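You operate a simulated robot arm through the tools that you are given. There is no shell and no other tool. Be economical: measure what you need, move in short steps, check, and stop when the job is done.

You are at the controls of a simulated two-armed robot. One attempt, no reset.

## Task
Shut the green bench drawer. Take the blue block and put it on the shelf under the teal cupboard. Fetch the white block and set it on the top of the joining bench. Take the teal tray on the top of the marking bench and put it away on the shelf under the steel bench. Take the white tape measure and leave it on the top of the steel bench. Do these in any order. Set down upright: white tape measure.

It is judged by the outcome, as a careful person would: the job done as asked, and still so three seconds after it is handed in. It fails if anything else is knocked over, pushed out of place, dropped, spilled or broken.

## Robot
Two 7-joint arms with vacuum grippers on one trunk, on a base that drives. Base frame: it is fixed to the floor where the robot stands at the start and does not move with it; the origin is under the middle of the robot, x ahead of it, y to its left, z up. Readings come in m, degrees, newtons and seconds.
The left shoulder is at the start at [0.07, 0.174, 1.129], the right one opposite. With the tool pointing down near the work surface each hand reaches from about 0.34 to 0.8 m from the robot's upright axis, wherever it stands, measured 20 degrees to its own side. Places, roughly: blue block (5x5x4 cm) [0.7, -0.6, 0.9]; green bench drawer [0.8, -0.2, 0.7]; shelf under the steel bench [-4.3, -2.8, 0.4]; shelf under the teal cupboard [1.9, 1.3, 0.6]; teal tray (24x16x4 cm) [-0.1, -1.3, 0.9]; top of the joining bench [1.3, -0.2, 0.9]; top of the steel bench [-4.5, -2.4, 0.9]; white block (5x5x4 cm) [-0.1, -1, 0.9]; white tape measure (8x4x7 cm) [-0.4, -1.5, 0.9]. Payload 3.5 kg a hand.
Tool frame (each hand has its own): the origin (TCP) lies in the middle of the cups' lips, and z points out of the cups. The gripper has 2 cups of 0.032 m across, covering 0.032 by 0.08 m (tool x, y); the bellows give 0.01 m. With the vacuum on, a cup seals on a smooth face that it is pressed against (1 to 4 N); it does not hold porous or soft things. The pull reaches 76 N.
Orientation is that of the tool frame in the base frame, as a unit quaternion [x, y, z, w]. With the cups facing straight down, the tool's x points along the base's -x, its y along +y and its z along -z.

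## Interface
- The arms move only by the tool move_arm. It takes "left_motion", "right_motion" or both (then of equal length, played together; a hand with none holds still); each is a list of rows, each a list of 6 numbers: the shift along the base's x, y, z in m, then the turn, a rotation vector about the base's x, y, z in rad. In form: [[x, y, z, rx, ry, rz], ...]. A call has 1 to 20 rows; each row shifts and turns the commanded pose from where the row before left it. "left_vacuum" and "right_vacuum" are, for a hand that has rows, the vacuum: 1 switches it on, -1 off, set as the call begins (left out, the last holds). A row lasts 0.2 s, in which the tool goes at most 0.05 m and 8.6 degrees; a call with a longer step from one row to the next is refused whole, and so is a gripper value outside its range. Where a pose cannot be reached the arm comes as near as it can. A force on the tool above 40 N (or 10 N above the force at the start of the call, whichever is more), or a blocked arm, ends the call early, and 0.2 s more pass. The pull builds up within a second once a cup has sealed. Time passes only in rows, and 0.2 s behind the last, so rows that do not move give it time. The reply holds the time, the measured pose of the TCP, the force on the tool along the base axes and the pull of the vacuum, in the units named above and with some noise, with the torque about the TCP (base axes, N m) and any sound that the robot's microphone picked up.
- Cameras (640 x 400 px; columns grow to the right, rows downward): "scene" is now at [0.1162, -0.0543, 1.4419]; the picture's right is [-0.65, -0.76, 0.00], its down [-0.50, 0.42, -0.76] and it looks along [0.58, -0.49, -0.65] (base axes); focal length 214 px, centre (320, 200). "left" rides on the left gripper at [0.074, -0.019, -0.11] in its tool frame; the picture's right is [0.25, 0.97, 0.00], its down [-0.77, 0.20, -0.60] and it looks along [-0.58, 0.15, 0.80] (tool axes); focal length 218 px, centre (320, 200). "right" rides on the right gripper at [0.074, 0.019, -0.11] in its tool frame; the picture's right is [-0.25, 0.97, 0.00], its down [-0.77, -0.20, -0.60] and it looks along [-0.58, -0.15, 0.80] (tool axes); focal length 218 px, centre (320, 200). There is no depth. A picture from a camera that has moved, and an enlarged one, comes with that camera's place and axes in the base frame and with its lens.
- grab_frame(camera): a new picture of that camera. It takes no simulated time.
- raise_lower(by): slides the trunk up (or, below 0, down) by that many m; the arms and the scene camera ride with it, the base frame stays. It gives what a move gives, with no picture.
- steer(legs): drives the robot by 1 to 6 legs, each [ahead, turn to the left] in m and degrees, along the robot's own axes; the way and the turn of a leg run together, so that a leg with both is an arc; at most 1.5 m and 180 degrees a leg. The arms and the cameras ride along, it lands a little off, and it stops where it bumps. It gives what a move gives.
- aim_head(pan, tilt): turns the head with the scene camera to pan (to the left, within 86 degrees either way) and tilt (down, from -29 to 69), counted from straight ahead of the robot. It gives what a move gives.
- inspect(camera, box): a new picture of the part [left, top, right, bottom] of that camera's present view, enlarged. It takes no simulated time.
- sign_off(): hands the job in; it is judged then, once.

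Work in short steps. Places have to be worked out from the pictures, the camera data and where the tool is seen: move nearer, look again, correct. Check each grasp and each placing, and mend what went wrong. You have 165 turns and 138 pictures in all, those below and enlarged ones among them. Switch the vacuum off and draw the arms clear of the work before you hand the job in, unless the task says otherwise; then end with one line.

The tools are called after "Call:" as name(argument=value, ...) on one line, values as JSON. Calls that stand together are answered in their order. move_arm: Moves the arms, as the interface text tells. Its arguments: {"type":"object","properties":{"left_motion":{"type":"array","items":{"type":"array","items":{"type":"number"}}},"left_vacuum":{"type":"number"},"right_motion":{"type":"array","items":{"type":"array","items":{"type":"number"}}},"right_vacuum":{"type":"number"}},"required":[]} The other tools are called the same way: raise_lower (by) slides the trunk up or down; steer (legs) drives the base; aim_head (pan, tilt) turns the head that bears the scene camera; grab_frame (camera) takes a picture; inspect (camera, box) takes an enlarged picture of a part of a camera's view; sign_off () hands the job in.

At the start:

```text
time: 0.0
left_tcp_pos: [0.5234, -0.0135, 1.0789]
left_tcp_rot: [0.001, 1.0, 0.0, 0.0]
left_force: [-0.6, -0.1, -0.3]
left_wrist_torque: [0.01, -0.02, 0.0]
left_pull: 0.0
right_tcp_pos: [0.416, -0.5046, 1.178]
right_tcp_rot: [0.0, 1.0, 0.0, 0.0]
right_force: [-0.2, -0.6, 0.6]
right_wrist_torque: [-0.03, 0.01, -0.07]
right_pull: 0.0
trunk travel left (down, up): [-0.625, 0.215]
robot x, y, heading: [-0.0004, -0.0018, -0.2]
head pan, tilt: [-40.2, 40.6]
```

scene: 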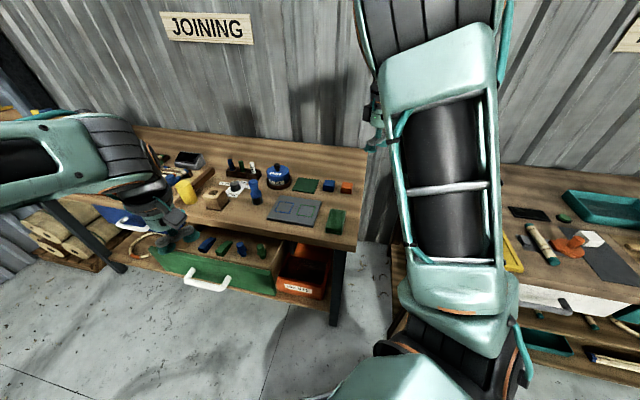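
right: 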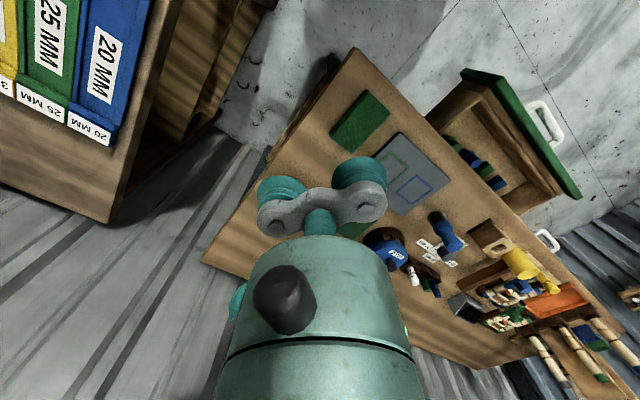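
left: 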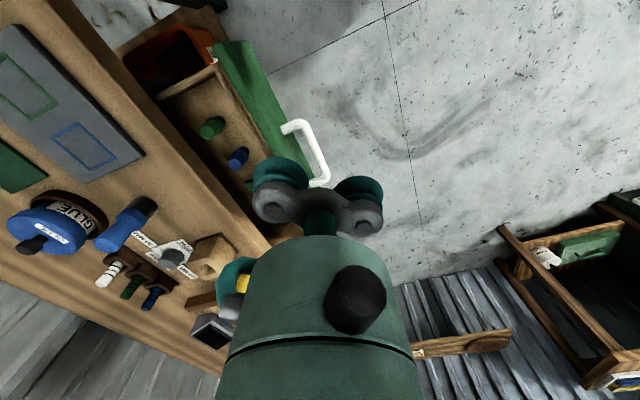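

I start by looking at the joining bench and the drawer straight ahead.

Call:
aim_head(pan=-12, tilt=38)

Call:
grab_frame(camera="scene")

```text
time: 0.9
left_tcp_pos: [0.524, -0.0128, 1.0788]
left_tcp_rot: [0.0, 1.0, -0.001, 0.0]
left_force: [-0.5, 0.3, -0.6]
left_wrist_torque: [0.01, -0.01, 0.01]
left_pull: 0.0
right_tcp_pos: [0.4176, -0.5026, 1.1777]
right_tcp_rot: [0.001, 1.0, 0.0, 0.0]
right_force: [-0.1, 0.4, -0.3]
right_wrist_torque: [0.02, 0.02, -0.02]
right_pull: 0.0
trunk travel left (down, up): [-0.625, 0.215]
robot x, y, heading: [0.0013, -0.0004, -0.0]
head pan, tilt: [-12.0, 38.0]
```

```text
134 pictures are left
camera scene: at [0.136, -0.0178, 1.4458], right [-0.21, -0.98, 0.0], down [-0.6, 0.13, -0.79], along [0.77, -0.16, -0.62], focal length 214 px, centre (320, 200)
```

scene: 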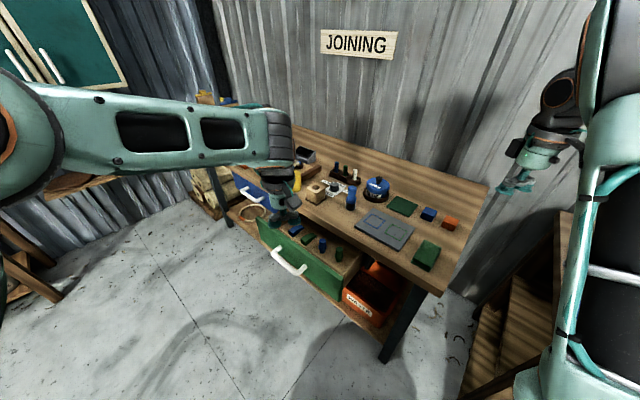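

The green drawer stands open with its handle near (0.68, 0.0). I enlarge both views to pin its place and height.

Call:
inspect(camera="scene", box=[200, 120, 500, 320])

Call:
inspect(camera="left", box=[100, 0, 420, 200])

```text
2.00 times, centred on (350, 220) of scene
camera zoom: at [0.136, -0.0178, 1.4458], right [-0.21, -0.98, 0.0], down [-0.6, 0.13, -0.79], along [0.77, -0.16, -0.62], focal length 429 px, centre (260, 160)
```

zoom: 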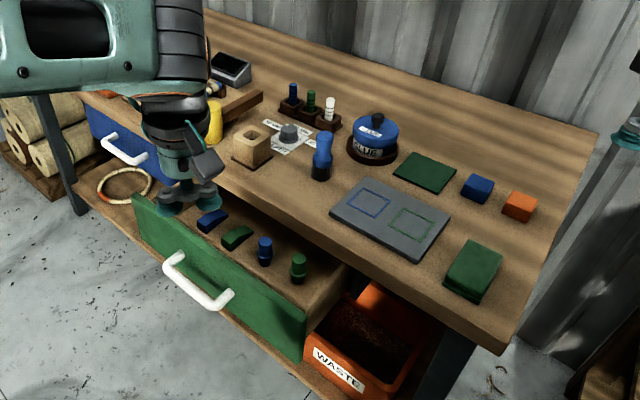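

```text
2.00 times, centred on (260, 100) of left
camera zoom: at [0.4502, -0.0317, 1.1882], right [-0.25, 0.97, 0.0], down [0.77, 0.2, 0.6], along [0.58, 0.15, -0.8], focal length 436 px, centre (440, 400)
```

zoom: 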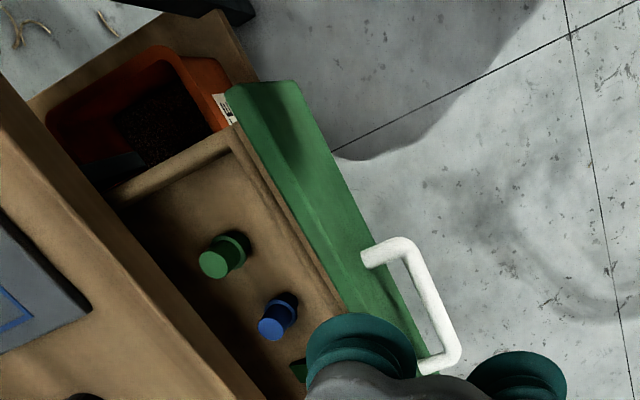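

Triangulated: handle bar from (0.576,-0.017) to (0.687,0.046), z≈0.78; push direction about (0.62,-0.78). I swing the left hand clear of the drawer and turn the tool to face it.

Call:
move_arm(left_motion=[[-0.01, 0.03, -0.01, 0, 0, -0.127], [-0.01, 0.03, -0.01, 0, 0, -0.127], [-0.01, 0.03, -0.01, 0, 0, -0.127], [-0.005, 0.03, -0.01, 0, 0, -0.127], [-0.005, 0.03, -0.01, 0, 0, -0.127], [0, 0.03, -0.01, 0, 0, -0.127], [0, 0.01, -0.01, 0, 0, -0.127], [0, 0, -0.01, -0.102, -0.082, 0], [0, 0, -0.01, -0.102, -0.082, 0], [0, 0, -0.01, -0.102, -0.082, 0], [0, 0, -0.01, -0.102, -0.082, 0], [0, 0, -0.01, -0.102, -0.082, 0], [0, 0, -0.01, -0.102, -0.082, 0], [0, 0, -0.01, -0.102, -0.082, 0], [0, 0, -0.01, -0.102, -0.082, 0], [0, 0, -0.01, -0.102, -0.082, 0], [0, 0, -0.01, -0.102, -0.082, 0]])

Call:
grab_frame(camera="scene")

Call:
grab_frame(camera="left")

```text
time: 4.5
left_tcp_pos: [0.4821, 0.1776, 0.9087]
left_tcp_rot: [0.34, 0.716, -0.264, 0.55]
left_force: [0.1, 0.3, -0.6]
left_wrist_torque: [0.02, -0.01, -0.03]
left_pull: 0.1
right_tcp_pos: [0.418, -0.5029, 1.1786]
right_tcp_rot: [0.001, 1.0, 0.0, -0.001]
right_force: [0.1, -0.2, -0.4]
right_wrist_torque: [0.0, -0.01, -0.02]
right_pull: 0.0
trunk travel left (down, up): [-0.625, 0.215]
robot x, y, heading: [0.0016, 0.0011, 0.1]
head pan, tilt: [-12.0, 38.0]
```

```text
131 pictures are left
camera scene: at [0.1367, -0.0163, 1.4458], right [-0.21, -0.98, 0.0], down [-0.6, 0.13, -0.79], along [0.77, -0.16, -0.62], focal length 214 px, centre (320, 200)
```

scene: 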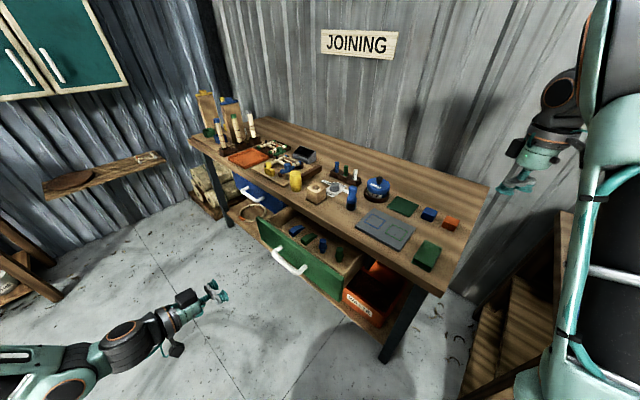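

```text
130 pictures are left
camera left: at [0.3891, 0.2642, 0.866], right [0.71, 0.66, -0.25], down [-0.08, 0.43, 0.9], along [0.7, -0.62, 0.36], focal length 218 px, centre (320, 200)
```

left: 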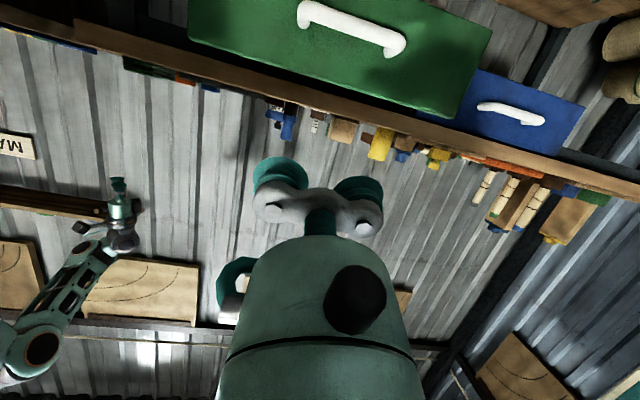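

The tool now faces the drawer. The handle centre reads about (0.63, 0.018, 0.77); I move to a point 7 cm in front of it.

Call:
move_arm(left_motion=[[0, 0, -0.034, 0, 0, 0], [0, 0, -0.034, 0, 0, 0], [0, 0, -0.034, 0, 0, 0], [0, 0, -0.034, 0, 0, 0], [0.025, -0.026, 0, 0, 0, 0], [0.025, -0.026, 0, 0, 0, 0], [0.025, -0.026, 0, 0, 0, 0], [0.025, -0.026, 0, 0, 0, 0]])

Call:
grab_frame(camera="left")

Call:
inspect(camera="scene", box=[160, 150, 400, 300])

```text
time: 6.3
left_tcp_pos: [0.5849, 0.0684, 0.7722]
left_tcp_rot: [0.341, 0.717, -0.263, 0.548]
left_force: [-0.1, -0.6, -1.0]
left_wrist_torque: [0.01, 0.0, -0.01]
left_pull: 0.1
right_tcp_pos: [0.4175, -0.5054, 1.1764]
right_tcp_rot: [0.0, 1.0, 0.001, -0.001]
right_force: [0.4, -0.1, -0.6]
right_wrist_torque: [0.02, 0.01, 0.0]
right_pull: 0.1
trunk travel left (down, up): [-0.625, 0.215]
robot x, y, heading: [-0.0026, -0.002, 0.2]
head pan, tilt: [-12.0, 38.0]
```

```text
129 pictures are left
camera left: at [0.4909, 0.1544, 0.7291], right [0.71, 0.66, -0.25], down [-0.08, 0.43, 0.9], along [0.7, -0.62, 0.36], focal length 218 px, centre (320, 200)
```

left: 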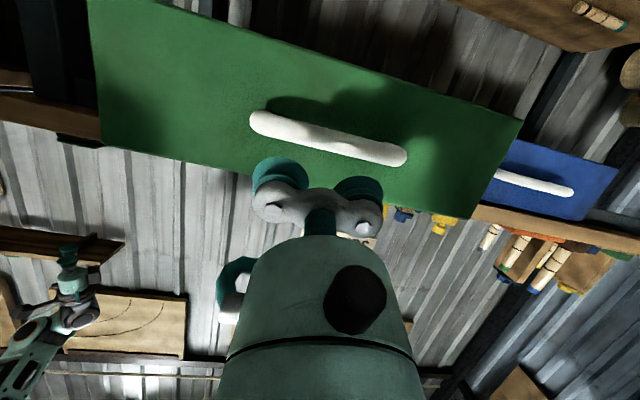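

```text
2.67 times, centred on (280, 225) of scene
camera zoom: at [0.1368, -0.0196, 1.4457], right [-0.21, -0.98, 0.0], down [-0.6, 0.13, -0.79], along [0.77, -0.16, -0.62], focal length 572 px, centre (427, 133)
```

zoom: 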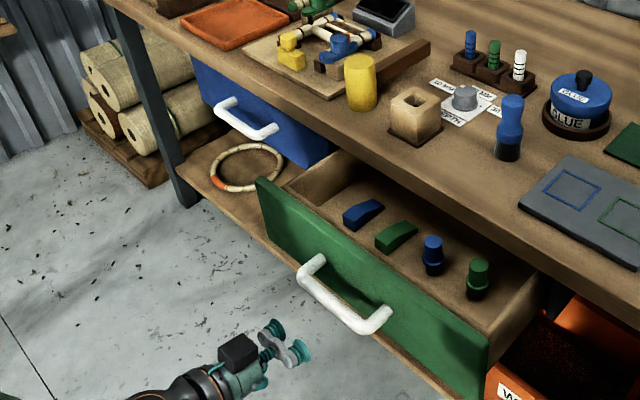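

The handle sits at z≈0.75, so I drop 2 cm and push gently, because small bottles stand in the drawer.

Call:
move_arm(left_motion=[[0, 0, -0.022, 0, 0, 0], [0.0093, -0.0117, 0, 0, 0, 0], [0.0093, -0.0117, 0, 0, 0, 0], [0.005, -0.0062, 0, 0, 0, 0], [0.0037, -0.0047, 0, 0, 0, 0], [0.0037, -0.0047, 0, 0, 0, 0], [0.0037, -0.0047, 0, 0, 0, 0], [0.0037, -0.0047, 0, 0, 0, 0], [0.005, -0.0062, 0, 0, 0, 0], [0.005, -0.0062, 0, 0, 0, 0], [0.005, -0.0062, 0, 0, 0, 0]])

Call:
inspect(camera="scene", box=[160, 150, 400, 300])

```text
time: 8.7
left_tcp_pos: [0.6371, 0.0045, 0.7516]
left_tcp_rot: [0.342, 0.716, -0.264, 0.548]
left_force: [-0.7, 2.2, 0.9]
left_wrist_torque: [-0.01, 0.04, 0.03]
left_pull: 0.0
right_tcp_pos: [0.4173, -0.5035, 1.178]
right_tcp_rot: [-0.001, 1.0, 0.0, 0.0]
right_force: [0.3, 0.7, -0.2]
right_wrist_torque: [-0.03, -0.01, -0.01]
right_pull: 0.1
trunk travel left (down, up): [-0.625, 0.215]
robot x, y, heading: [0.0002, -0.0009, -0.1]
head pan, tilt: [-12.0, 38.0]
```

```text
2.67 times, centred on (280, 225) of scene
camera zoom: at [0.1355, -0.0174, 1.4459], right [-0.21, -0.98, 0.0], down [-0.6, 0.13, -0.79], along [0.77, -0.16, -0.62], focal length 572 px, centre (427, 133)
```

zoom: 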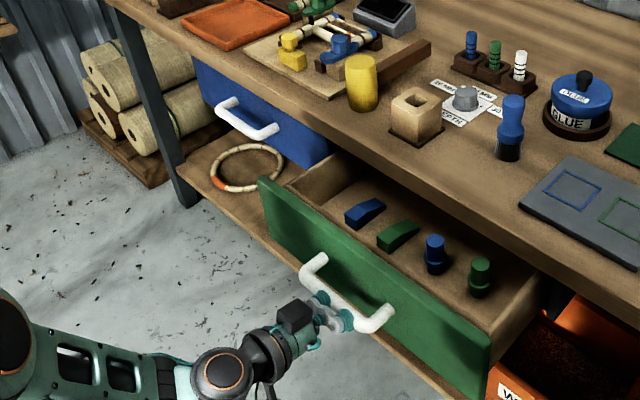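

Contact is on the handle, and the drawer has begun to slide at about 2 N. I go on pushing slowly.

Call:
move_arm(left_motion=[[0.005, -0.0062, 0, 0, 0, 0], [0.005, -0.0062, 0, 0, 0, 0], [0.005, -0.0062, 0, 0, 0, 0], [0.005, -0.0062, 0, 0, 0, 0], [0.005, -0.0062, 0, 0, 0, 0], [0.005, -0.0062, 0, 0, 0, 0], [0.005, -0.0062, 0, 0, 0, 0], [0.005, -0.0062, 0, 0, 0, 0], [0.005, -0.0062, 0, 0, 0, 0], [0.005, -0.0062, 0, 0, 0, 0]])

Call:
inspect(camera="scene", box=[160, 150, 400, 300])

```text
time: 10.9
left_tcp_pos: [0.6888, -0.0578, 0.7504]
left_tcp_rot: [0.342, 0.716, -0.264, 0.549]
left_force: [-1.0, -0.1, 0.1]
left_wrist_torque: [0.0, 0.01, 0.01]
left_pull: 0.2
right_tcp_pos: [0.4171, -0.5045, 1.1774]
right_tcp_rot: [0.0, 1.0, -0.001, 0.0]
right_force: [0.0, -0.4, -0.4]
right_wrist_torque: [0.0, 0.0, 0.01]
right_pull: 0.1
trunk travel left (down, up): [-0.625, 0.215]
robot x, y, heading: [0.0002, 0.0043, 0.2]
head pan, tilt: [-12.0, 38.0]
```

```text
2.67 times, centred on (280, 225) of scene
camera zoom: at [0.1359, -0.0178, 1.4458], right [-0.21, -0.98, 0.0], down [-0.6, 0.13, -0.79], along [0.77, -0.16, -0.62], focal length 572 px, centre (427, 133)
```

zoom: 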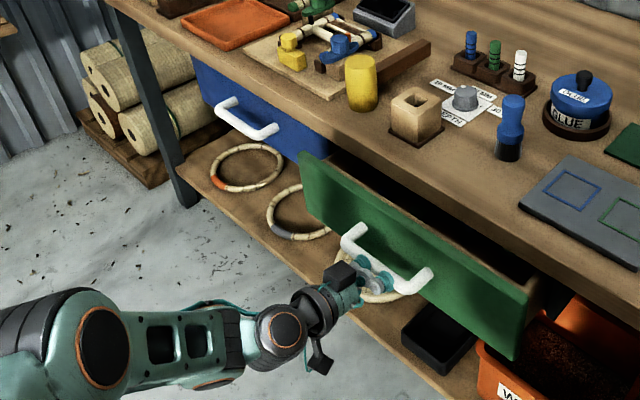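

It slides well. About 8 cm remain, so I keep pushing until it meets its stop.

Call:
move_arm(left_motion=[[0.005, -0.0062, 0, 0, 0, 0], [0.005, -0.0062, 0, 0, 0, 0], [0.005, -0.0062, 0, 0, 0, 0], [0.005, -0.0062, 0, 0, 0, 0], [0.005, -0.0062, 0, 0, 0, 0], [0.005, -0.0062, 0, 0, 0, 0], [0.005, -0.0062, 0, 0, 0, 0], [0.005, -0.0062, 0, 0, 0, 0], [0.005, -0.0062, 0, 0, 0, 0], [0.005, -0.0062, 0, 0, 0, 0], [0.004, -0.005, 0, 0, 0, 0], [0.004, -0.005, 0, 0, 0, 0], [0.004, -0.005, 0, 0, 0, 0]])

Call:
inspect(camera="scene", box=[160, 150, 400, 300])

```text
time: 13.6
left_tcp_pos: [0.7397, -0.1204, 0.7496]
left_tcp_rot: [0.34, 0.722, -0.248, 0.549]
left_force: [-24.9, 22.6, 11.0]
left_wrist_torque: [0.05, 0.07, 0.1]
left_pull: 0.1
left hand out of reach, approached as far as the arm can: row 11, 13
right_tcp_pos: [0.4138, -0.5023, 1.1809]
right_tcp_rot: [-0.002, 1.0, -0.001, 0.002]
right_force: [0.4, 0.4, -0.3]
right_wrist_torque: [-0.03, 0.04, 0.01]
right_pull: 0.1
trunk travel left (down, up): [-0.625, 0.215]
robot x, y, heading: [-0.0024, -0.0006, 0.5]
head pan, tilt: [-12.0, 38.0]
stopped in row 13 (left hand): the force on the tool passed its limit at 54 N (the readings are from after the stop); the commanded pose is now the measured one
```

```text
2.67 times, centred on (280, 225) of scene
camera zoom: at [0.13, -0.0148, 1.4466], right [-0.2, -0.98, 0.0], down [-0.6, 0.12, -0.79], along [0.77, -0.16, -0.61], focal length 572 px, centre (427, 133)
```

zoom: 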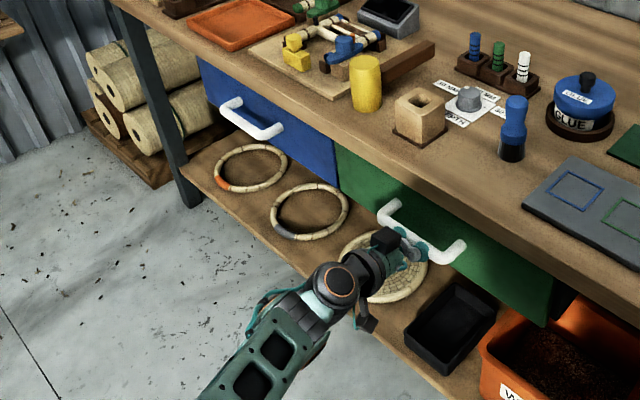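

The green drawer is flush with the blue one and the stop was felt. I retract the left hand, then lift it and turn it back to face down.

Call:
move_arm(left_motion=[[-0.02, 0.025, 0, 0, 0, 0], [-0.025, 0.031, 0, 0, 0, 0], [-0.025, 0.031, 0, 0, 0, 0.127], [-0.025, 0.031, 0, 0, 0, 0.127], [-0.025, 0.031, 0, 0, 0, 0.127], [-0.025, 0.025, 0, 0, 0, 0.127], [-0.025, 0.025, 0.01, 0, 0, 0.127], [-0.025, 0.025, 0.03, 0, 0, 0.127], [-0.025, 0.025, 0.03, 0, 0, 0.127], [0, 0.01, 0.035, 0, 0.13, 0], [0, 0.01, 0.035, 0, 0.13, 0], [0, 0.01, 0.035, 0, 0.13, 0], [0, 0.01, 0.035, 0, 0.13, 0], [0, 0.01, 0.035, 0, 0.13, 0], [0, 0, 0.035, 0, 0.13, 0], [0, 0, 0.035, 0, 0.13, 0], [0, 0, 0.03, 0, 0.13, 0], [0, 0, 0.03, 0, 0.13, 0], [0, 0, 0.03, 0, 0.13, 0]])

Call:
grab_frame(camera="scene")

```text
time: 17.6
left_tcp_pos: [0.5212, 0.166, 0.9573]
left_tcp_rot: [0.0, 0.927, 0.01, 0.375]
left_force: [-0.9, 0.6, 0.5]
left_wrist_torque: [-0.01, 0.02, 0.01]
left_pull: 0.0
left hand out of reach, approached as far as the arm can: row 14, 15, 16, 17, 18, 19
right_tcp_pos: [0.4174, -0.5036, 1.1784]
right_tcp_rot: [-0.001, 1.0, 0.0, 0.0]
right_force: [0.6, -1.0, -0.7]
right_wrist_torque: [0.02, -0.01, 0.02]
right_pull: 0.1
trunk travel left (down, up): [-0.625, 0.215]
robot x, y, heading: [-0.0024, 0.0007, 0.1]
head pan, tilt: [-12.0, 38.0]
```

```text
124 pictures are left
camera scene: at [0.1356, -0.0168, 1.4458], right [-0.2, -0.98, 0.0], down [-0.6, 0.13, -0.79], along [0.77, -0.16, -0.62], focal length 214 px, centre (320, 200)
```

scene: 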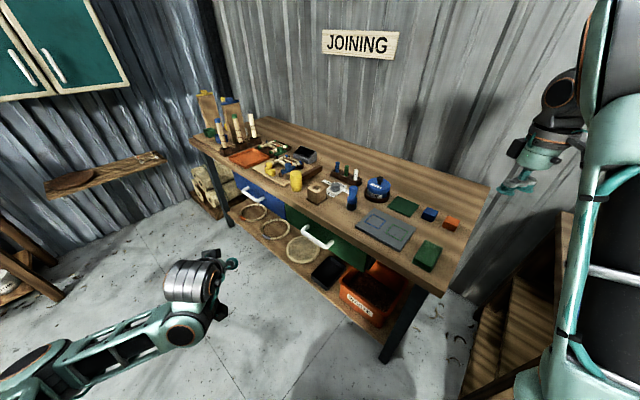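

The left hand stalled at 44° of pitch. I draw it nearer, lift it, and finish the rotation.

Call:
move_arm(left_motion=[[-0.02, 0.01, 0.04, 0, 0, 0], [-0.02, 0.01, 0.04, 0, 0, 0], [-0.02, 0.01, 0.04, 0, 0.1, 0], [-0.01, 0.01, 0.02, 0, 0.1, 0], [0, 0, 0, 0, 0.1, 0], [0, 0, 0, 0, 0.1, 0], [0, 0, 0, 0, 0.1, 0], [0, 0, 0, 0, 0.1, 0], [0, 0, 0, 0, 0.1, 0], [0, 0, 0, 0, 0.08, 0]])

```text
time: 19.8
left_tcp_pos: [0.5202, 0.1662, 0.957]
left_tcp_rot: [0.0, 0.927, 0.01, 0.375]
left_force: [-0.2, 0.7, -0.3]
left_wrist_torque: [-0.03, -0.01, 0.0]
left_pull: 0.1
left hand out of reach, approached as far as the arm can: row 1, 2, 3, 4, 5, 6, 7, 8, 9, 10
right_tcp_pos: [0.4175, -0.5025, 1.1778]
right_tcp_rot: [-0.001, 1.0, 0.0, -0.001]
right_force: [1.3, -0.4, -0.2]
right_wrist_torque: [0.02, 0.01, -0.02]
right_pull: 0.0
trunk travel left (down, up): [-0.625, 0.215]
robot x, y, heading: [0.0015, -0.0048, 0.2]
head pan, tilt: [-12.0, 38.0]
```

The arm is against a joint limit on this route. I retrace it: pitch forward, yaw back, then unpitch the way it came.

Call:
move_arm(left_motion=[[0, 0, -0.01, 0, -0.13, 0], [0, 0, -0.01, 0, -0.13, 0], [0, 0, -0.01, 0, -0.13, 0], [0, 0, -0.01, 0, -0.13, 0], [-0.005, 0, 0, 0, 0, -0.127], [-0.005, 0, 0, 0, 0, -0.127], [-0.005, 0, 0, 0, 0, -0.127], [-0.005, 0, 0, 0, 0, -0.127], [-0.005, 0, 0, 0, 0, -0.127], [-0.005, 0, 0, 0, 0, -0.127], [-0.005, 0, 0, 0, 0, -0.127]])

Call:
move_arm(left_motion=[[0, 0, 0.01, 0.102, 0.082, 0], [0, 0, 0.01, 0.102, 0.082, 0], [0, 0, 0.01, 0.102, 0.082, 0], [0, 0, 0.01, 0.102, 0.082, 0], [0, 0, 0.01, 0.102, 0.082, 0], [0, 0, 0.01, 0.102, 0.082, 0], [0, 0, 0.01, 0.102, 0.082, 0], [0, 0, 0.01, 0.102, 0.082, 0], [0, 0, 0.01, 0.102, 0.082, 0], [0, 0, 0.01, 0.102, 0.082, 0]])

```text
time: 22.2
left_tcp_pos: [0.4766, 0.1357, 0.8859]
left_tcp_rot: [0.186, 0.816, -0.14, 0.529]
left_force: [0.0, 0.1, -0.7]
left_wrist_torque: [-0.03, -0.01, -0.02]
left_pull: 0.0
left hand out of reach, approached as far as the arm can: row 3, 4, 6, 7, 8, 9, 10
right_tcp_pos: [0.4175, -0.5028, 1.1777]
right_tcp_rot: [-0.001, 1.0, -0.001, -0.001]
right_force: [-1.2, -0.8, 0.0]
right_wrist_torque: [-0.03, 0.02, 0.01]
right_pull: 0.0
trunk travel left (down, up): [-0.625, 0.215]
robot x, y, heading: [-0.0009, 0.0003, 0.3]
head pan, tilt: [-12.0, 38.0]
```

```text
time: 24.4
left_tcp_pos: [0.4084, 0.1565, 0.8934]
left_tcp_rot: [0.344, 0.916, 0.206, 0.021]
left_force: [1.0, 0.8, -1.0]
left_wrist_torque: [0.0, 0.02, -0.02]
left_pull: 0.0
left hand out of reach, approached as far as the arm can: row 1, 2, 3, 4, 5
right_tcp_pos: [0.4167, -0.5047, 1.177]
right_tcp_rot: [-0.001, 1.0, 0.0, -0.001]
right_force: [0.8, 0.8, -0.5]
right_wrist_torque: [0.02, 0.02, -0.01]
right_pull: 0.0
trunk travel left (down, up): [-0.625, 0.215]
robot x, y, heading: [0.0017, 0.0002, 0.4]
head pan, tilt: [-12.0, 38.0]
```

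The arm is free again. I compute the correction back to straight down and lift the hand to z≈1.08.

Call:
move_arm(left_motion=[[0, 0.005, 0.025, -0.0606, 0.006, 0.101], [0, 0.005, 0.025, -0.0606, 0.006, 0.101], [0, 0.005, 0.025, -0.0606, 0.006, 0.101], [0, 0.005, 0.025, -0.0606, 0.006, 0.101], [0, 0.005, 0.025, -0.0606, 0.006, 0.101], [0, 0.005, 0.025, -0.0606, 0.006, 0.101], [0, 0.005, 0.025, -0.0606, 0.006, 0.101], [0, 0.005, 0.03, 0, 0, 0]])

Call:
aim_head(pan=-75, tilt=35)

Call:
grab_frame(camera="scene")

Call:
grab_frame(camera="right")

```text
time: 26.2
left_tcp_pos: [0.41, 0.1978, 1.1001]
left_tcp_rot: [0.0, 1.0, -0.001, 0.001]
left_force: [0.0, -0.3, -0.4]
left_wrist_torque: [0.0, -0.01, 0.02]
left_pull: 0.1
right_tcp_pos: [0.4159, -0.504, 1.1769]
right_tcp_rot: [-0.002, 1.0, 0.001, 0.0]
right_force: [0.3, 0.1, 0.0]
right_wrist_torque: [0.0, -0.02, 0.0]
right_pull: 0.0
trunk travel left (down, up): [-0.625, 0.215]
robot x, y, heading: [-0.0038, -0.0011, 0.1]
head pan, tilt: [-12.0, 38.0]
```

```text
time: 27.5
left_tcp_pos: [0.4107, 0.198, 1.0984]
left_tcp_rot: [0.0, 1.0, -0.001, 0.0]
left_force: [0.1, -0.1, 1.2]
left_wrist_torque: [0.03, -0.02, 0.0]
left_pull: 0.1
right_tcp_pos: [0.4178, -0.5023, 1.178]
right_tcp_rot: [-0.002, 1.0, 0.0, 0.0]
right_force: [1.0, -0.4, -0.2]
right_wrist_torque: [0.04, -0.01, -0.02]
right_pull: 0.1
trunk travel left (down, up): [-0.625, 0.215]
robot x, y, heading: [-0.0016, 0.0021, 0.1]
head pan, tilt: [-75.0, 35.0]
```

```text
123 pictures are left
camera scene: at [0.0744, -0.0842, 1.4504], right [-0.96, -0.26, 0.0], down [-0.15, 0.55, -0.82], along [0.22, -0.79, -0.57], focal length 214 px, centre (320, 200)
```

scene: 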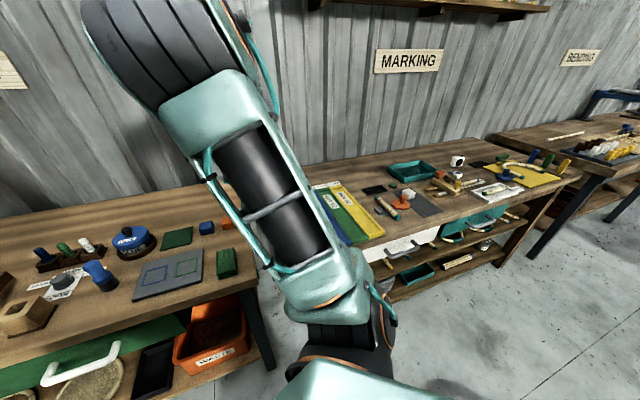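

```text
122 pictures are left
camera right: at [0.344, -0.4836, 1.2874], right [0.25, 0.97, 0.0], down [0.77, -0.2, 0.6], along [0.58, -0.15, -0.8], focal length 218 px, centre (320, 200)
```

right: 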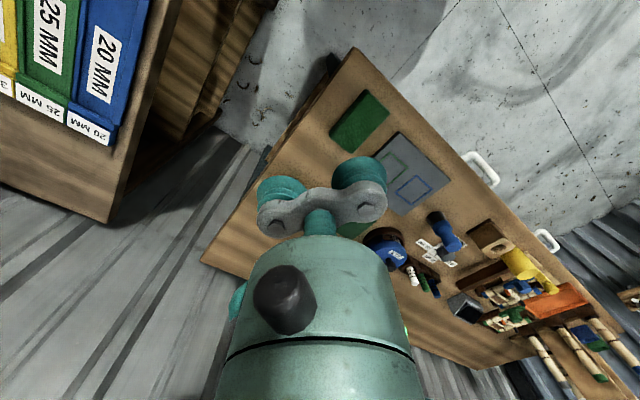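

The blue block is at roughly (0.66,-0.56), just out of reach. I bring the right hand in front of the robot, then turn 25° right and drive 12 cm ahead.

Call:
move_arm(right_motion=[[0.025, 0.045, 0, 0, 0, 0], [0.025, 0.045, 0, 0, 0, 0], [0.025, 0.045, 0, 0, 0, 0], [0.025, 0.045, 0, 0, 0, 0], [0.025, 0.045, 0, 0, 0, 0]])

Call:
steer(legs=[[0, -25], [0.12, 0]])

Call:
aim_head(pan=-15, tilt=45)

Call:
grab_frame(camera="scene")

Call:
grab_frame(camera="right")

```text
refused: row 1 steps farther than a row can; nothing moved
```

```text
time: 30.0
left_tcp_pos: [0.5666, -0.0422, 1.0997]
left_tcp_rot: [0.214, 0.977, -0.001, 0.002]
left_force: [0.0, 0.7, -0.5]
left_wrist_torque: [0.0, -0.01, 0.0]
left_pull: 0.1
right_tcp_pos: [0.2777, -0.6829, 1.178]
right_tcp_rot: [0.214, 0.977, 0.001, 0.0]
right_force: [0.9, -0.4, 0.4]
right_wrist_torque: [0.0, -0.03, 0.0]
right_pull: 0.1
trunk travel left (down, up): [-0.625, 0.215]
robot x, y, heading: [0.1055, -0.0524, -24.7]
head pan, tilt: [-75.0, 35.0]
```

```text
time: 31.3
left_tcp_pos: [0.5655, -0.0429, 1.0987]
left_tcp_rot: [0.214, 0.977, 0.0, 0.002]
left_force: [-0.7, -0.2, -0.3]
left_wrist_torque: [0.04, 0.02, -0.03]
left_pull: 0.0
right_tcp_pos: [0.278, -0.6826, 1.1763]
right_tcp_rot: [0.215, 0.977, 0.0, 0.0]
right_force: [0.5, 0.2, 0.2]
right_wrist_torque: [-0.02, -0.04, -0.01]
right_pull: 0.1
trunk travel left (down, up): [-0.625, 0.215]
robot x, y, heading: [0.1079, -0.05, -24.6]
head pan, tilt: [-15.0, 45.0]
```

```text
121 pictures are left
camera scene: at [0.2194, -0.1228, 1.4355], right [-0.64, -0.77, 0.0], down [-0.54, 0.45, -0.71], along [0.54, -0.45, -0.71], focal length 214 px, centre (320, 200)
```

scene: 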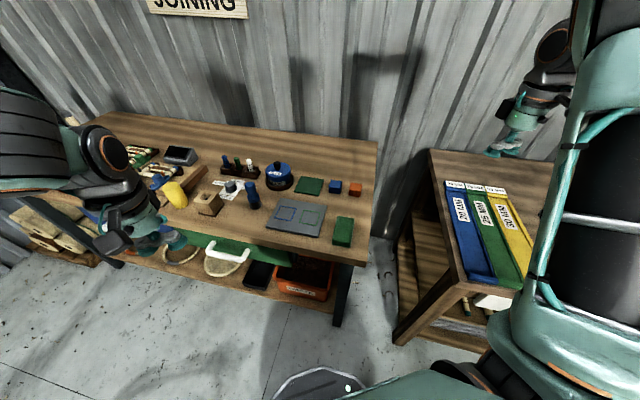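

```text
120 pictures are left
camera right: at [0.2191, -0.6339, 1.2874], right [0.63, 0.77, 0.0], down [0.62, -0.51, 0.6], along [0.47, -0.38, -0.8], focal length 218 px, centre (320, 200)
```

right: 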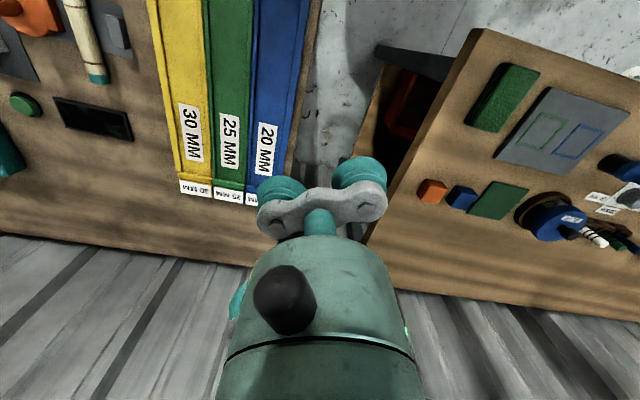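

Both views agree: blue block centre (0.664,-0.570), top z≈0.89–0.90. I bring one cup over it, with the TCP offset 2.4 cm toward the flat green pad and the other cup in free air.

Call:
move_arm(right_motion=[[0.044, 0.015, 0, 0, 0, 0], [0.044, 0.015, 0, 0, 0, 0], [0.044, 0.015, 0, 0, 0, 0], [0.044, 0.015, 0, 0, 0, 0], [0.044, 0.015, 0, 0, 0, 0], [0.044, 0.015, 0, 0, 0, 0], [0.044, 0.015, 0, 0, 0, 0], [0.044, 0.015, 0, 0, 0, 0], [0.044, 0.015, 0, 0, 0, 0], [0, 0, -0.04, 0, 0, 0], [0, 0, -0.04, 0, 0, 0], [0, 0, -0.04, 0, 0, 0], [0, 0, -0.04, 0, 0, 0], [0, 0, -0.03, 0, 0, 0]])

Call:
grab_frame(camera="right")

Call:
inspect(camera="scene", box=[220, 100, 460, 250])

```text
time: 34.3
left_tcp_pos: [0.5664, -0.0419, 1.0993]
left_tcp_rot: [0.214, 0.977, -0.001, 0.001]
left_force: [0.8, 0.7, 0.1]
left_wrist_torque: [0.03, 0.01, 0.01]
left_pull: 0.0
right_tcp_pos: [0.6754, -0.5504, 0.9829]
right_tcp_rot: [0.214, 0.977, 0.0, 0.0]
right_force: [-0.1, 0.1, -0.4]
right_wrist_torque: [-0.01, 0.0, 0.0]
right_pull: 0.0
trunk travel left (down, up): [-0.625, 0.215]
robot x, y, heading: [0.1116, -0.0512, -24.8]
head pan, tilt: [-15.0, 45.0]
```

```text
119 pictures are left
camera right: at [0.6162, -0.5021, 1.0937], right [0.63, 0.77, 0.0], down [0.62, -0.51, 0.6], along [0.47, -0.38, -0.8], focal length 218 px, centre (320, 200)
```

right: 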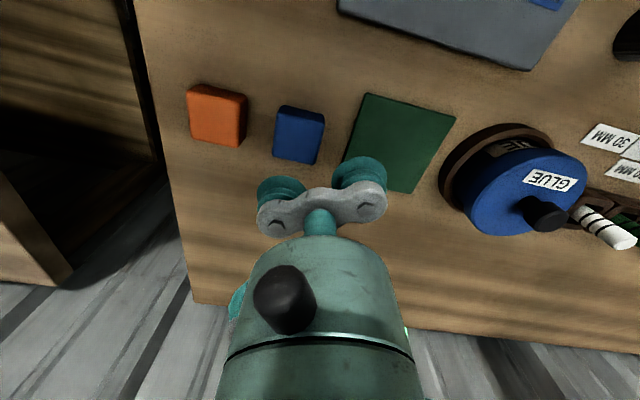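

```text
2.67 times, centred on (340, 175) of scene
camera zoom: at [0.2205, -0.1231, 1.4355], right [-0.64, -0.77, 0.0], down [-0.55, 0.45, -0.71], along [0.54, -0.45, -0.71], focal length 572 px, centre (267, 267)
```

zoom: 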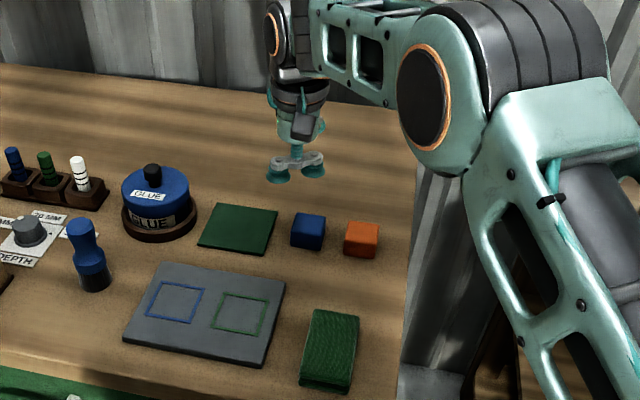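

The block top is near (0.659,-0.562). I shift slightly, descend to z≈0.915 with the vacuum on, and look again.

Call:
move_arm(right_motion=[[-0.006, 0.009, -0.02, 0, 0, 0], [0, 0, -0.03, 0, 0, 0], [0, 0, -0.018, 0, 0, 0]], right_vacuum=1)

Call:
grab_frame(camera="right")

Call:
inspect(camera="scene", box=[270, 120, 430, 220])

```text
time: 35.1
left_tcp_pos: [0.566, -0.0428, 1.0987]
left_tcp_rot: [0.214, 0.977, -0.001, 0.0]
left_force: [-0.2, 0.0, -1.2]
left_wrist_torque: [-0.05, 0.02, -0.02]
left_pull: 0.1
right_tcp_pos: [0.6663, -0.54, 0.9216]
right_tcp_rot: [0.214, 0.977, 0.0, 0.0]
right_force: [-0.2, 0.0, 0.2]
right_wrist_torque: [-0.01, 0.0, -0.01]
right_pull: 0.1
trunk travel left (down, up): [-0.625, 0.215]
robot x, y, heading: [0.1128, -0.0496, -24.8]
head pan, tilt: [-15.0, 45.0]
```

```text
117 pictures are left
camera right: at [0.6077, -0.4914, 1.0307], right [0.63, 0.77, 0.0], down [0.62, -0.51, 0.6], along [0.47, -0.38, -0.8], focal length 218 px, centre (320, 200)
```

right: 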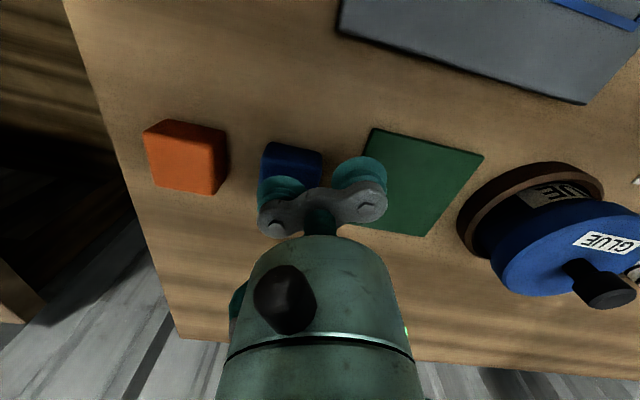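

```text
4.00 times, centred on (350, 170) of scene
camera zoom: at [0.2191, -0.1225, 1.4356], right [-0.64, -0.77, 0.0], down [-0.54, 0.45, -0.71], along [0.54, -0.45, -0.71], focal length 858 px, centre (200, 320)
```

zoom: 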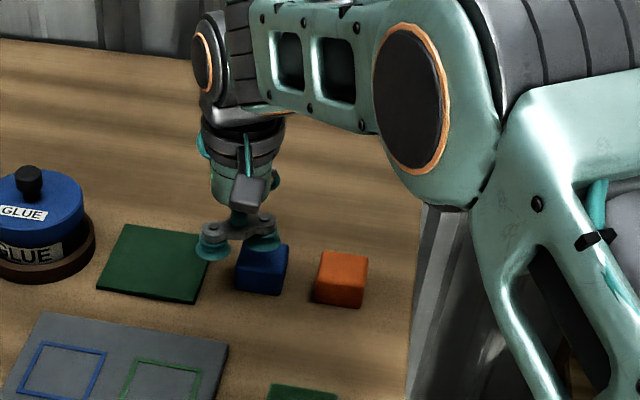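

The cup lines up over the block. I descend in small steps until contact.

Call:
move_arm(right_motion=[[0, 0, -0.01, 0, 0, 0], [0, 0, -0.006, 0, 0, 0], [0, 0, -0.004, 0, 0, 0], [0, 0, -0.004, 0, 0, 0]])

```text
time: 36.1
left_tcp_pos: [0.5661, -0.0431, 1.0983]
left_tcp_rot: [0.213, 0.977, 0.0, 0.001]
left_force: [-0.5, -0.4, 0.7]
left_wrist_torque: [-0.04, -0.02, 0.0]
left_pull: 0.0
right_tcp_pos: [0.6691, -0.5406, 0.8956]
right_tcp_rot: [0.214, 0.977, 0.0, -0.001]
right_force: [0.4, -0.2, 0.0]
right_wrist_torque: [0.0, -0.04, 0.02]
right_pull: 0.0
trunk travel left (down, up): [-0.625, 0.215]
robot x, y, heading: [0.1131, -0.0516, -24.7]
head pan, tilt: [-15.0, 45.0]
```

No contact at 0.896, so I continue down in small steps.

Call:
move_arm(right_motion=[[0, 0, -0.004, 0, 0, 0], [0, 0, -0.004, 0, 0, 0], [0, 0, -0.004, 0, 0, 0], [0, 0, 0, 0, 0, 0]])

Call:
inspect(camera="scene", box=[270, 120, 430, 220])

```text
time: 37.1
left_tcp_pos: [0.5663, -0.0415, 1.0994]
left_tcp_rot: [0.215, 0.977, -0.001, 0.001]
left_force: [1.0, 0.8, 0.1]
left_wrist_torque: [-0.01, 0.0, 0.0]
left_pull: 0.1
right_tcp_pos: [0.6675, -0.5378, 0.8831]
right_tcp_rot: [0.214, 0.977, 0.0, 0.0]
right_force: [1.7, 1.4, 4.5]
right_wrist_torque: [-0.06, -0.01, 0.01]
right_pull: 0.0
trunk travel left (down, up): [-0.625, 0.215]
robot x, y, heading: [0.1083, -0.0517, -24.4]
head pan, tilt: [-15.0, 45.0]
```

```text
4.00 times, centred on (350, 170) of scene
camera zoom: at [0.2191, -0.1219, 1.4356], right [-0.64, -0.77, 0.0], down [-0.54, 0.45, -0.71], along [0.54, -0.45, -0.71], focal length 858 px, centre (200, 320)
```

zoom: 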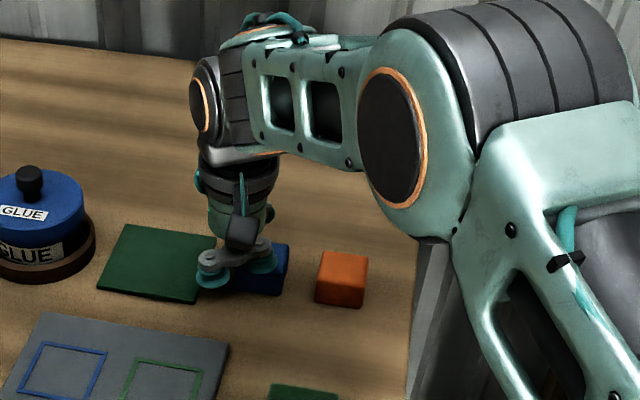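

There is contact at 4.5 N but no pull yet. I hold a moment to see whether it seals.

Call:
move_arm(right_motion=[[0, 0, 0, 0, 0, 0], [0, 0, 0, 0, 0, 0], [0, 0, 0, 0, 0, 0]])

Call:
grab_frame(camera="right")

```text
time: 37.9
left_tcp_pos: [0.5659, -0.0426, 1.0988]
left_tcp_rot: [0.214, 0.977, 0.0, 0.002]
left_force: [-0.2, -0.4, 0.4]
left_wrist_torque: [0.02, 0.0, -0.05]
left_pull: 0.1
right_tcp_pos: [0.6674, -0.5383, 0.885]
right_tcp_rot: [0.214, 0.977, 0.0, 0.0]
right_force: [-0.3, 1.9, 4.5]
right_wrist_torque: [-0.07, 0.04, 0.0]
right_pull: 0.1
trunk travel left (down, up): [-0.625, 0.215]
robot x, y, heading: [0.1079, -0.053, -24.7]
head pan, tilt: [-15.0, 45.0]
```

```text
114 pictures are left
camera right: at [0.6089, -0.4892, 0.9939], right [0.63, 0.77, 0.0], down [0.62, -0.5, 0.6], along [0.47, -0.38, -0.8], focal length 218 px, centre (320, 200)
```

right: 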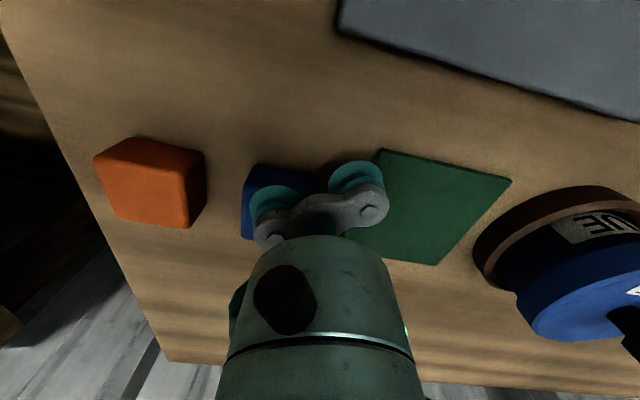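

There's no seal. The scene view suggested the block lies slightly further out, so I lift, shift about 1 cm away along the tool's line, and press more lightly.

Call:
move_arm(right_motion=[[0, 0, 0.014, 0, 0, 0], [-0.002, -0.009, 0, 0, 0, 0], [0, 0, -0.006, 0, 0, 0], [0, 0, -0.004, 0, 0, 0], [0, 0, -0.003, 0, 0, 0], [0, 0, 0, 0, 0, 0], [0, 0, 0, 0, 0, 0], [0, 0, 0, 0, 0, 0]])

Call:
inspect(camera="scene", box=[300, 150, 380, 200])

```text
time: 39.7
left_tcp_pos: [0.5638, -0.04, 1.1006]
left_tcp_rot: [0.215, 0.977, -0.002, 0.002]
left_force: [-0.2, 0.1, 0.3]
left_wrist_torque: [-0.01, -0.03, 0.0]
left_pull: 0.0
right_tcp_pos: [0.6645, -0.5449, 0.8877]
right_tcp_rot: [0.214, 0.977, -0.001, 0.002]
right_force: [5.0, -0.8, 27.9]
right_wrist_torque: [-1.11, 0.26, 0.01]
right_pull: 37.7
trunk travel left (down, up): [-0.625, 0.215]
robot x, y, heading: [0.1091, -0.0471, -24.4]
head pan, tilt: [-15.0, 45.0]
```

```text
8.00 times, centred on (340, 175) of scene
camera zoom: at [0.2169, -0.1191, 1.436], right [-0.64, -0.77, 0.0], down [-0.54, 0.45, -0.71], along [0.55, -0.45, -0.7], focal length 1716 px, centre (160, 400)
```

zoom: 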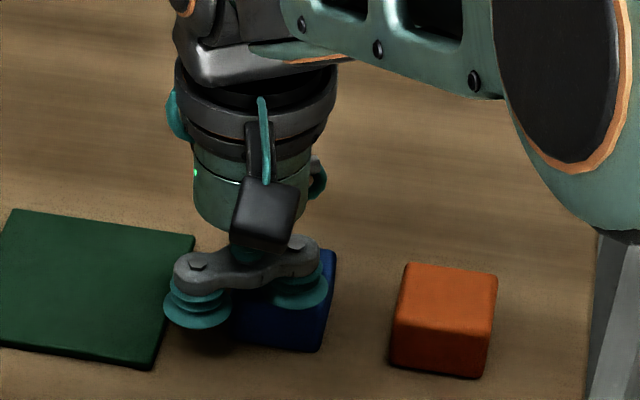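

Sealed at 37.7 N. I lift it straight up.

Call:
move_arm(right_motion=[[0, 0, 0.005, 0, 0, 0], [0, 0, 0.01, 0, 0, 0], [0, 0, 0.03, 0, 0, 0], [0, 0, 0.04, 0, 0, 0], [0, 0, 0.04, 0, 0, 0], [0, 0, 0.04, 0, 0, 0], [0, 0, 0.04, 0, 0, 0]])

Call:
grab_frame(camera="right")

Call:
grab_frame(camera="scene")

```text
time: 41.3
left_tcp_pos: [0.5658, -0.042, 1.0988]
left_tcp_rot: [0.214, 0.977, 0.0, 0.002]
left_force: [0.6, 0.4, -0.8]
left_wrist_torque: [-0.02, 0.03, 0.03]
left_pull: 0.1
right_tcp_pos: [0.6671, -0.545, 1.0897]
right_tcp_rot: [0.213, 0.977, 0.0, 0.001]
right_force: [-0.3, 0.2, -0.4]
right_wrist_torque: [-0.72, 0.28, -0.05]
right_pull: 37.7
trunk travel left (down, up): [-0.625, 0.215]
robot x, y, heading: [0.1079, -0.0516, -24.5]
head pan, tilt: [-15.0, 45.0]
```

```text
112 pictures are left
camera right: at [0.6086, -0.4968, 1.2003], right [0.63, 0.77, 0.0], down [0.62, -0.51, 0.6], along [0.47, -0.38, -0.8], focal length 218 px, centre (320, 200)
```

right: 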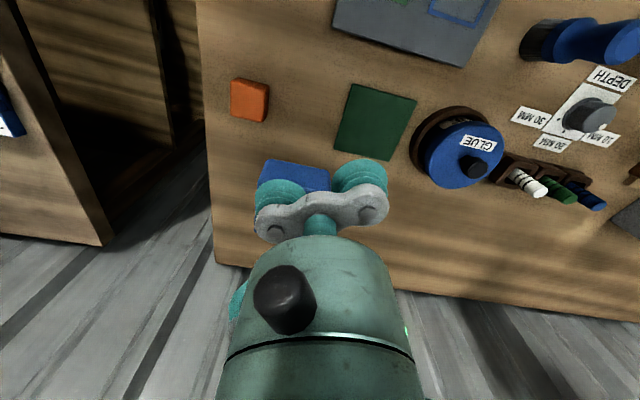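

```text
111 pictures are left
camera scene: at [0.2188, -0.1217, 1.4356], right [-0.64, -0.77, 0.0], down [-0.54, 0.45, -0.71], along [0.55, -0.45, -0.71], focal length 214 px, centre (320, 200)
```

scene: 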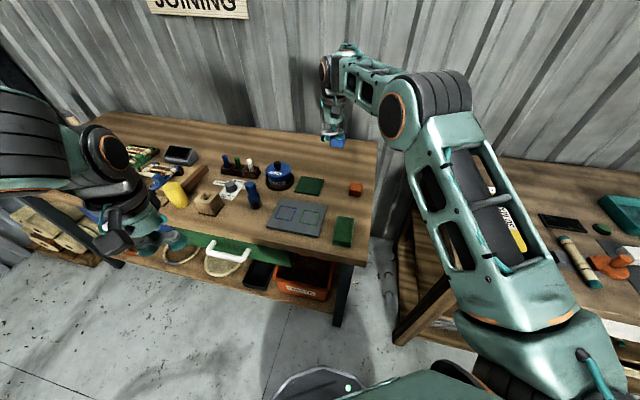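

The blue block is held. I retract the right hand, back away from the bench, turn left to face the teal cupboard area, and look.

Call:
move_arm(right_motion=[[-0.034, 0.03, 0.015, 0, 0, 0], [-0.034, 0.03, 0.015, 0, 0, 0], [-0.034, 0.03, 0.015, 0, 0, 0], [-0.034, 0.03, 0.015, 0, 0, 0], [-0.034, 0.03, 0.01, 0, 0, 0]])

Call:
steer(legs=[[-0.3, 0], [0, 60]])

Call:
aim_head(pan=5, tilt=25)

Call:
grab_frame(camera="scene")

```text
time: 42.5
left_tcp_pos: [0.5642, -0.0428, 1.0998]
left_tcp_rot: [0.215, 0.977, 0.0, 0.0]
left_force: [0.6, -0.5, 0.7]
left_wrist_torque: [-0.02, 0.0, 0.03]
left_pull: 0.2
right_tcp_pos: [0.4943, -0.3957, 1.1575]
right_tcp_rot: [0.213, 0.977, 0.0, 0.001]
right_force: [-0.2, 0.0, -0.7]
right_wrist_torque: [-0.72, 0.27, -0.07]
right_pull: 37.3
trunk travel left (down, up): [-0.625, 0.215]
robot x, y, heading: [0.1142, -0.0489, -24.6]
head pan, tilt: [-15.0, 45.0]
```

```text
time: 47.2
left_tcp_pos: [0.0617, 0.4727, 1.0988]
left_tcp_rot: [-0.305, 0.952, 0.001, 0.001]
left_force: [0.0, -0.9, 0.0]
left_wrist_torque: [0.0, 0.01, -0.01]
left_pull: 0.0
right_tcp_pos: [0.3368, 0.2368, 1.157]
right_tcp_rot: [-0.307, 0.952, 0.0, 0.0]
right_force: [0.1, 0.7, -0.4]
right_wrist_torque: [-0.61, -0.5, -0.1]
right_pull: 37.4
trunk travel left (down, up): [-0.625, 0.215]
robot x, y, heading: [-0.1575, 0.0727, 35.9]
head pan, tilt: [-15.0, 45.0]
```

```text
time: 48.0
left_tcp_pos: [0.0627, 0.4735, 1.099]
left_tcp_rot: [-0.305, 0.952, 0.001, 0.002]
left_force: [-1.1, -0.5, 1.3]
left_wrist_torque: [0.0, 0.02, -0.01]
left_pull: 0.1
right_tcp_pos: [0.3377, 0.2361, 1.1572]
right_tcp_rot: [-0.306, 0.952, 0.0, 0.001]
right_force: [-0.5, 0.2, -0.2]
right_wrist_torque: [-0.62, -0.47, -0.12]
right_pull: 37.8
trunk travel left (down, up): [-0.625, 0.215]
robot x, y, heading: [-0.1523, 0.0737, 35.6]
head pan, tilt: [5.0, 25.0]
```

```text
110 pictures are left
camera scene: at [-0.0443, 0.1619, 1.4661], right [0.65, -0.76, 0.0], down [-0.32, -0.28, -0.91], along [0.69, 0.59, -0.42], focal length 214 px, centre (320, 200)
```

scene: 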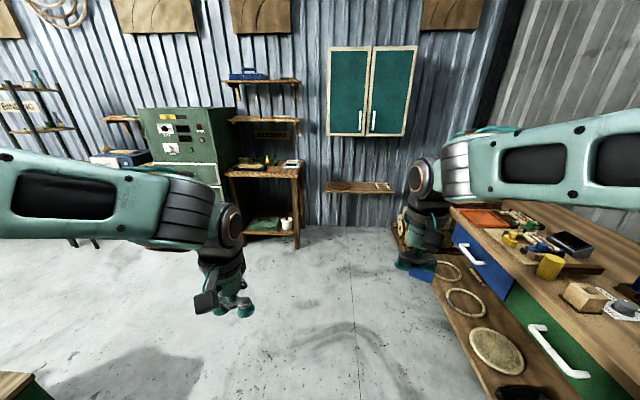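

The path is clear: the shelf sits about 2.4 m ahead and slightly right. I drive 1.4 m, veering a little left to stay clear of the bench end.

Call:
steer(legs=[[0, 6], [1.4, 0], [0, -6]])

Call:
aim_head(pan=-15, tilt=35)

Call:
grab_frame(camera="scene")

```text
time: 56.0
left_tcp_pos: [1.0697, 1.4177, 1.0988]
left_tcp_rot: [-0.319, 0.948, -0.001, 0.001]
left_force: [-0.2, 0.0, 0.2]
left_wrist_torque: [0.02, 0.01, 0.01]
left_pull: 0.0
right_tcp_pos: [1.3518, 1.1897, 1.1563]
right_tcp_rot: [-0.32, 0.947, -0.001, 0.0]
right_force: [-0.2, -0.3, -1.3]
right_wrist_torque: [-0.6, -0.5, -0.09]
right_pull: 37.5
trunk travel left (down, up): [-0.625, 0.215]
robot x, y, heading: [0.859, 1.0113, 37.2]
head pan, tilt: [5.0, 25.0]
```

```text
time: 56.9
left_tcp_pos: [1.0709, 1.4176, 1.0988]
left_tcp_rot: [-0.319, 0.948, 0.0, 0.001]
left_force: [0.0, -0.8, -0.1]
left_wrist_torque: [0.06, -0.01, -0.01]
left_pull: 0.1
right_tcp_pos: [1.3508, 1.1894, 1.1573]
right_tcp_rot: [-0.32, 0.947, -0.001, 0.0]
right_force: [0.1, -0.4, -0.1]
right_wrist_torque: [-0.54, -0.52, -0.06]
right_pull: 38.3
trunk travel left (down, up): [-0.625, 0.215]
robot x, y, heading: [0.8641, 1.0133, 37.6]
head pan, tilt: [-15.0, 35.0]
```

```text
109 pictures are left
camera scene: at [0.9862, 1.0753, 1.4504], right [0.38, -0.92, 0.0], down [-0.53, -0.22, -0.82], along [0.76, 0.31, -0.57], focal length 214 px, centre (320, 200)
```

scene: 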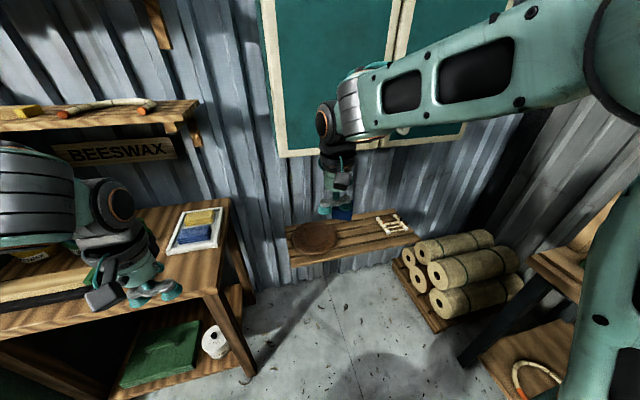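

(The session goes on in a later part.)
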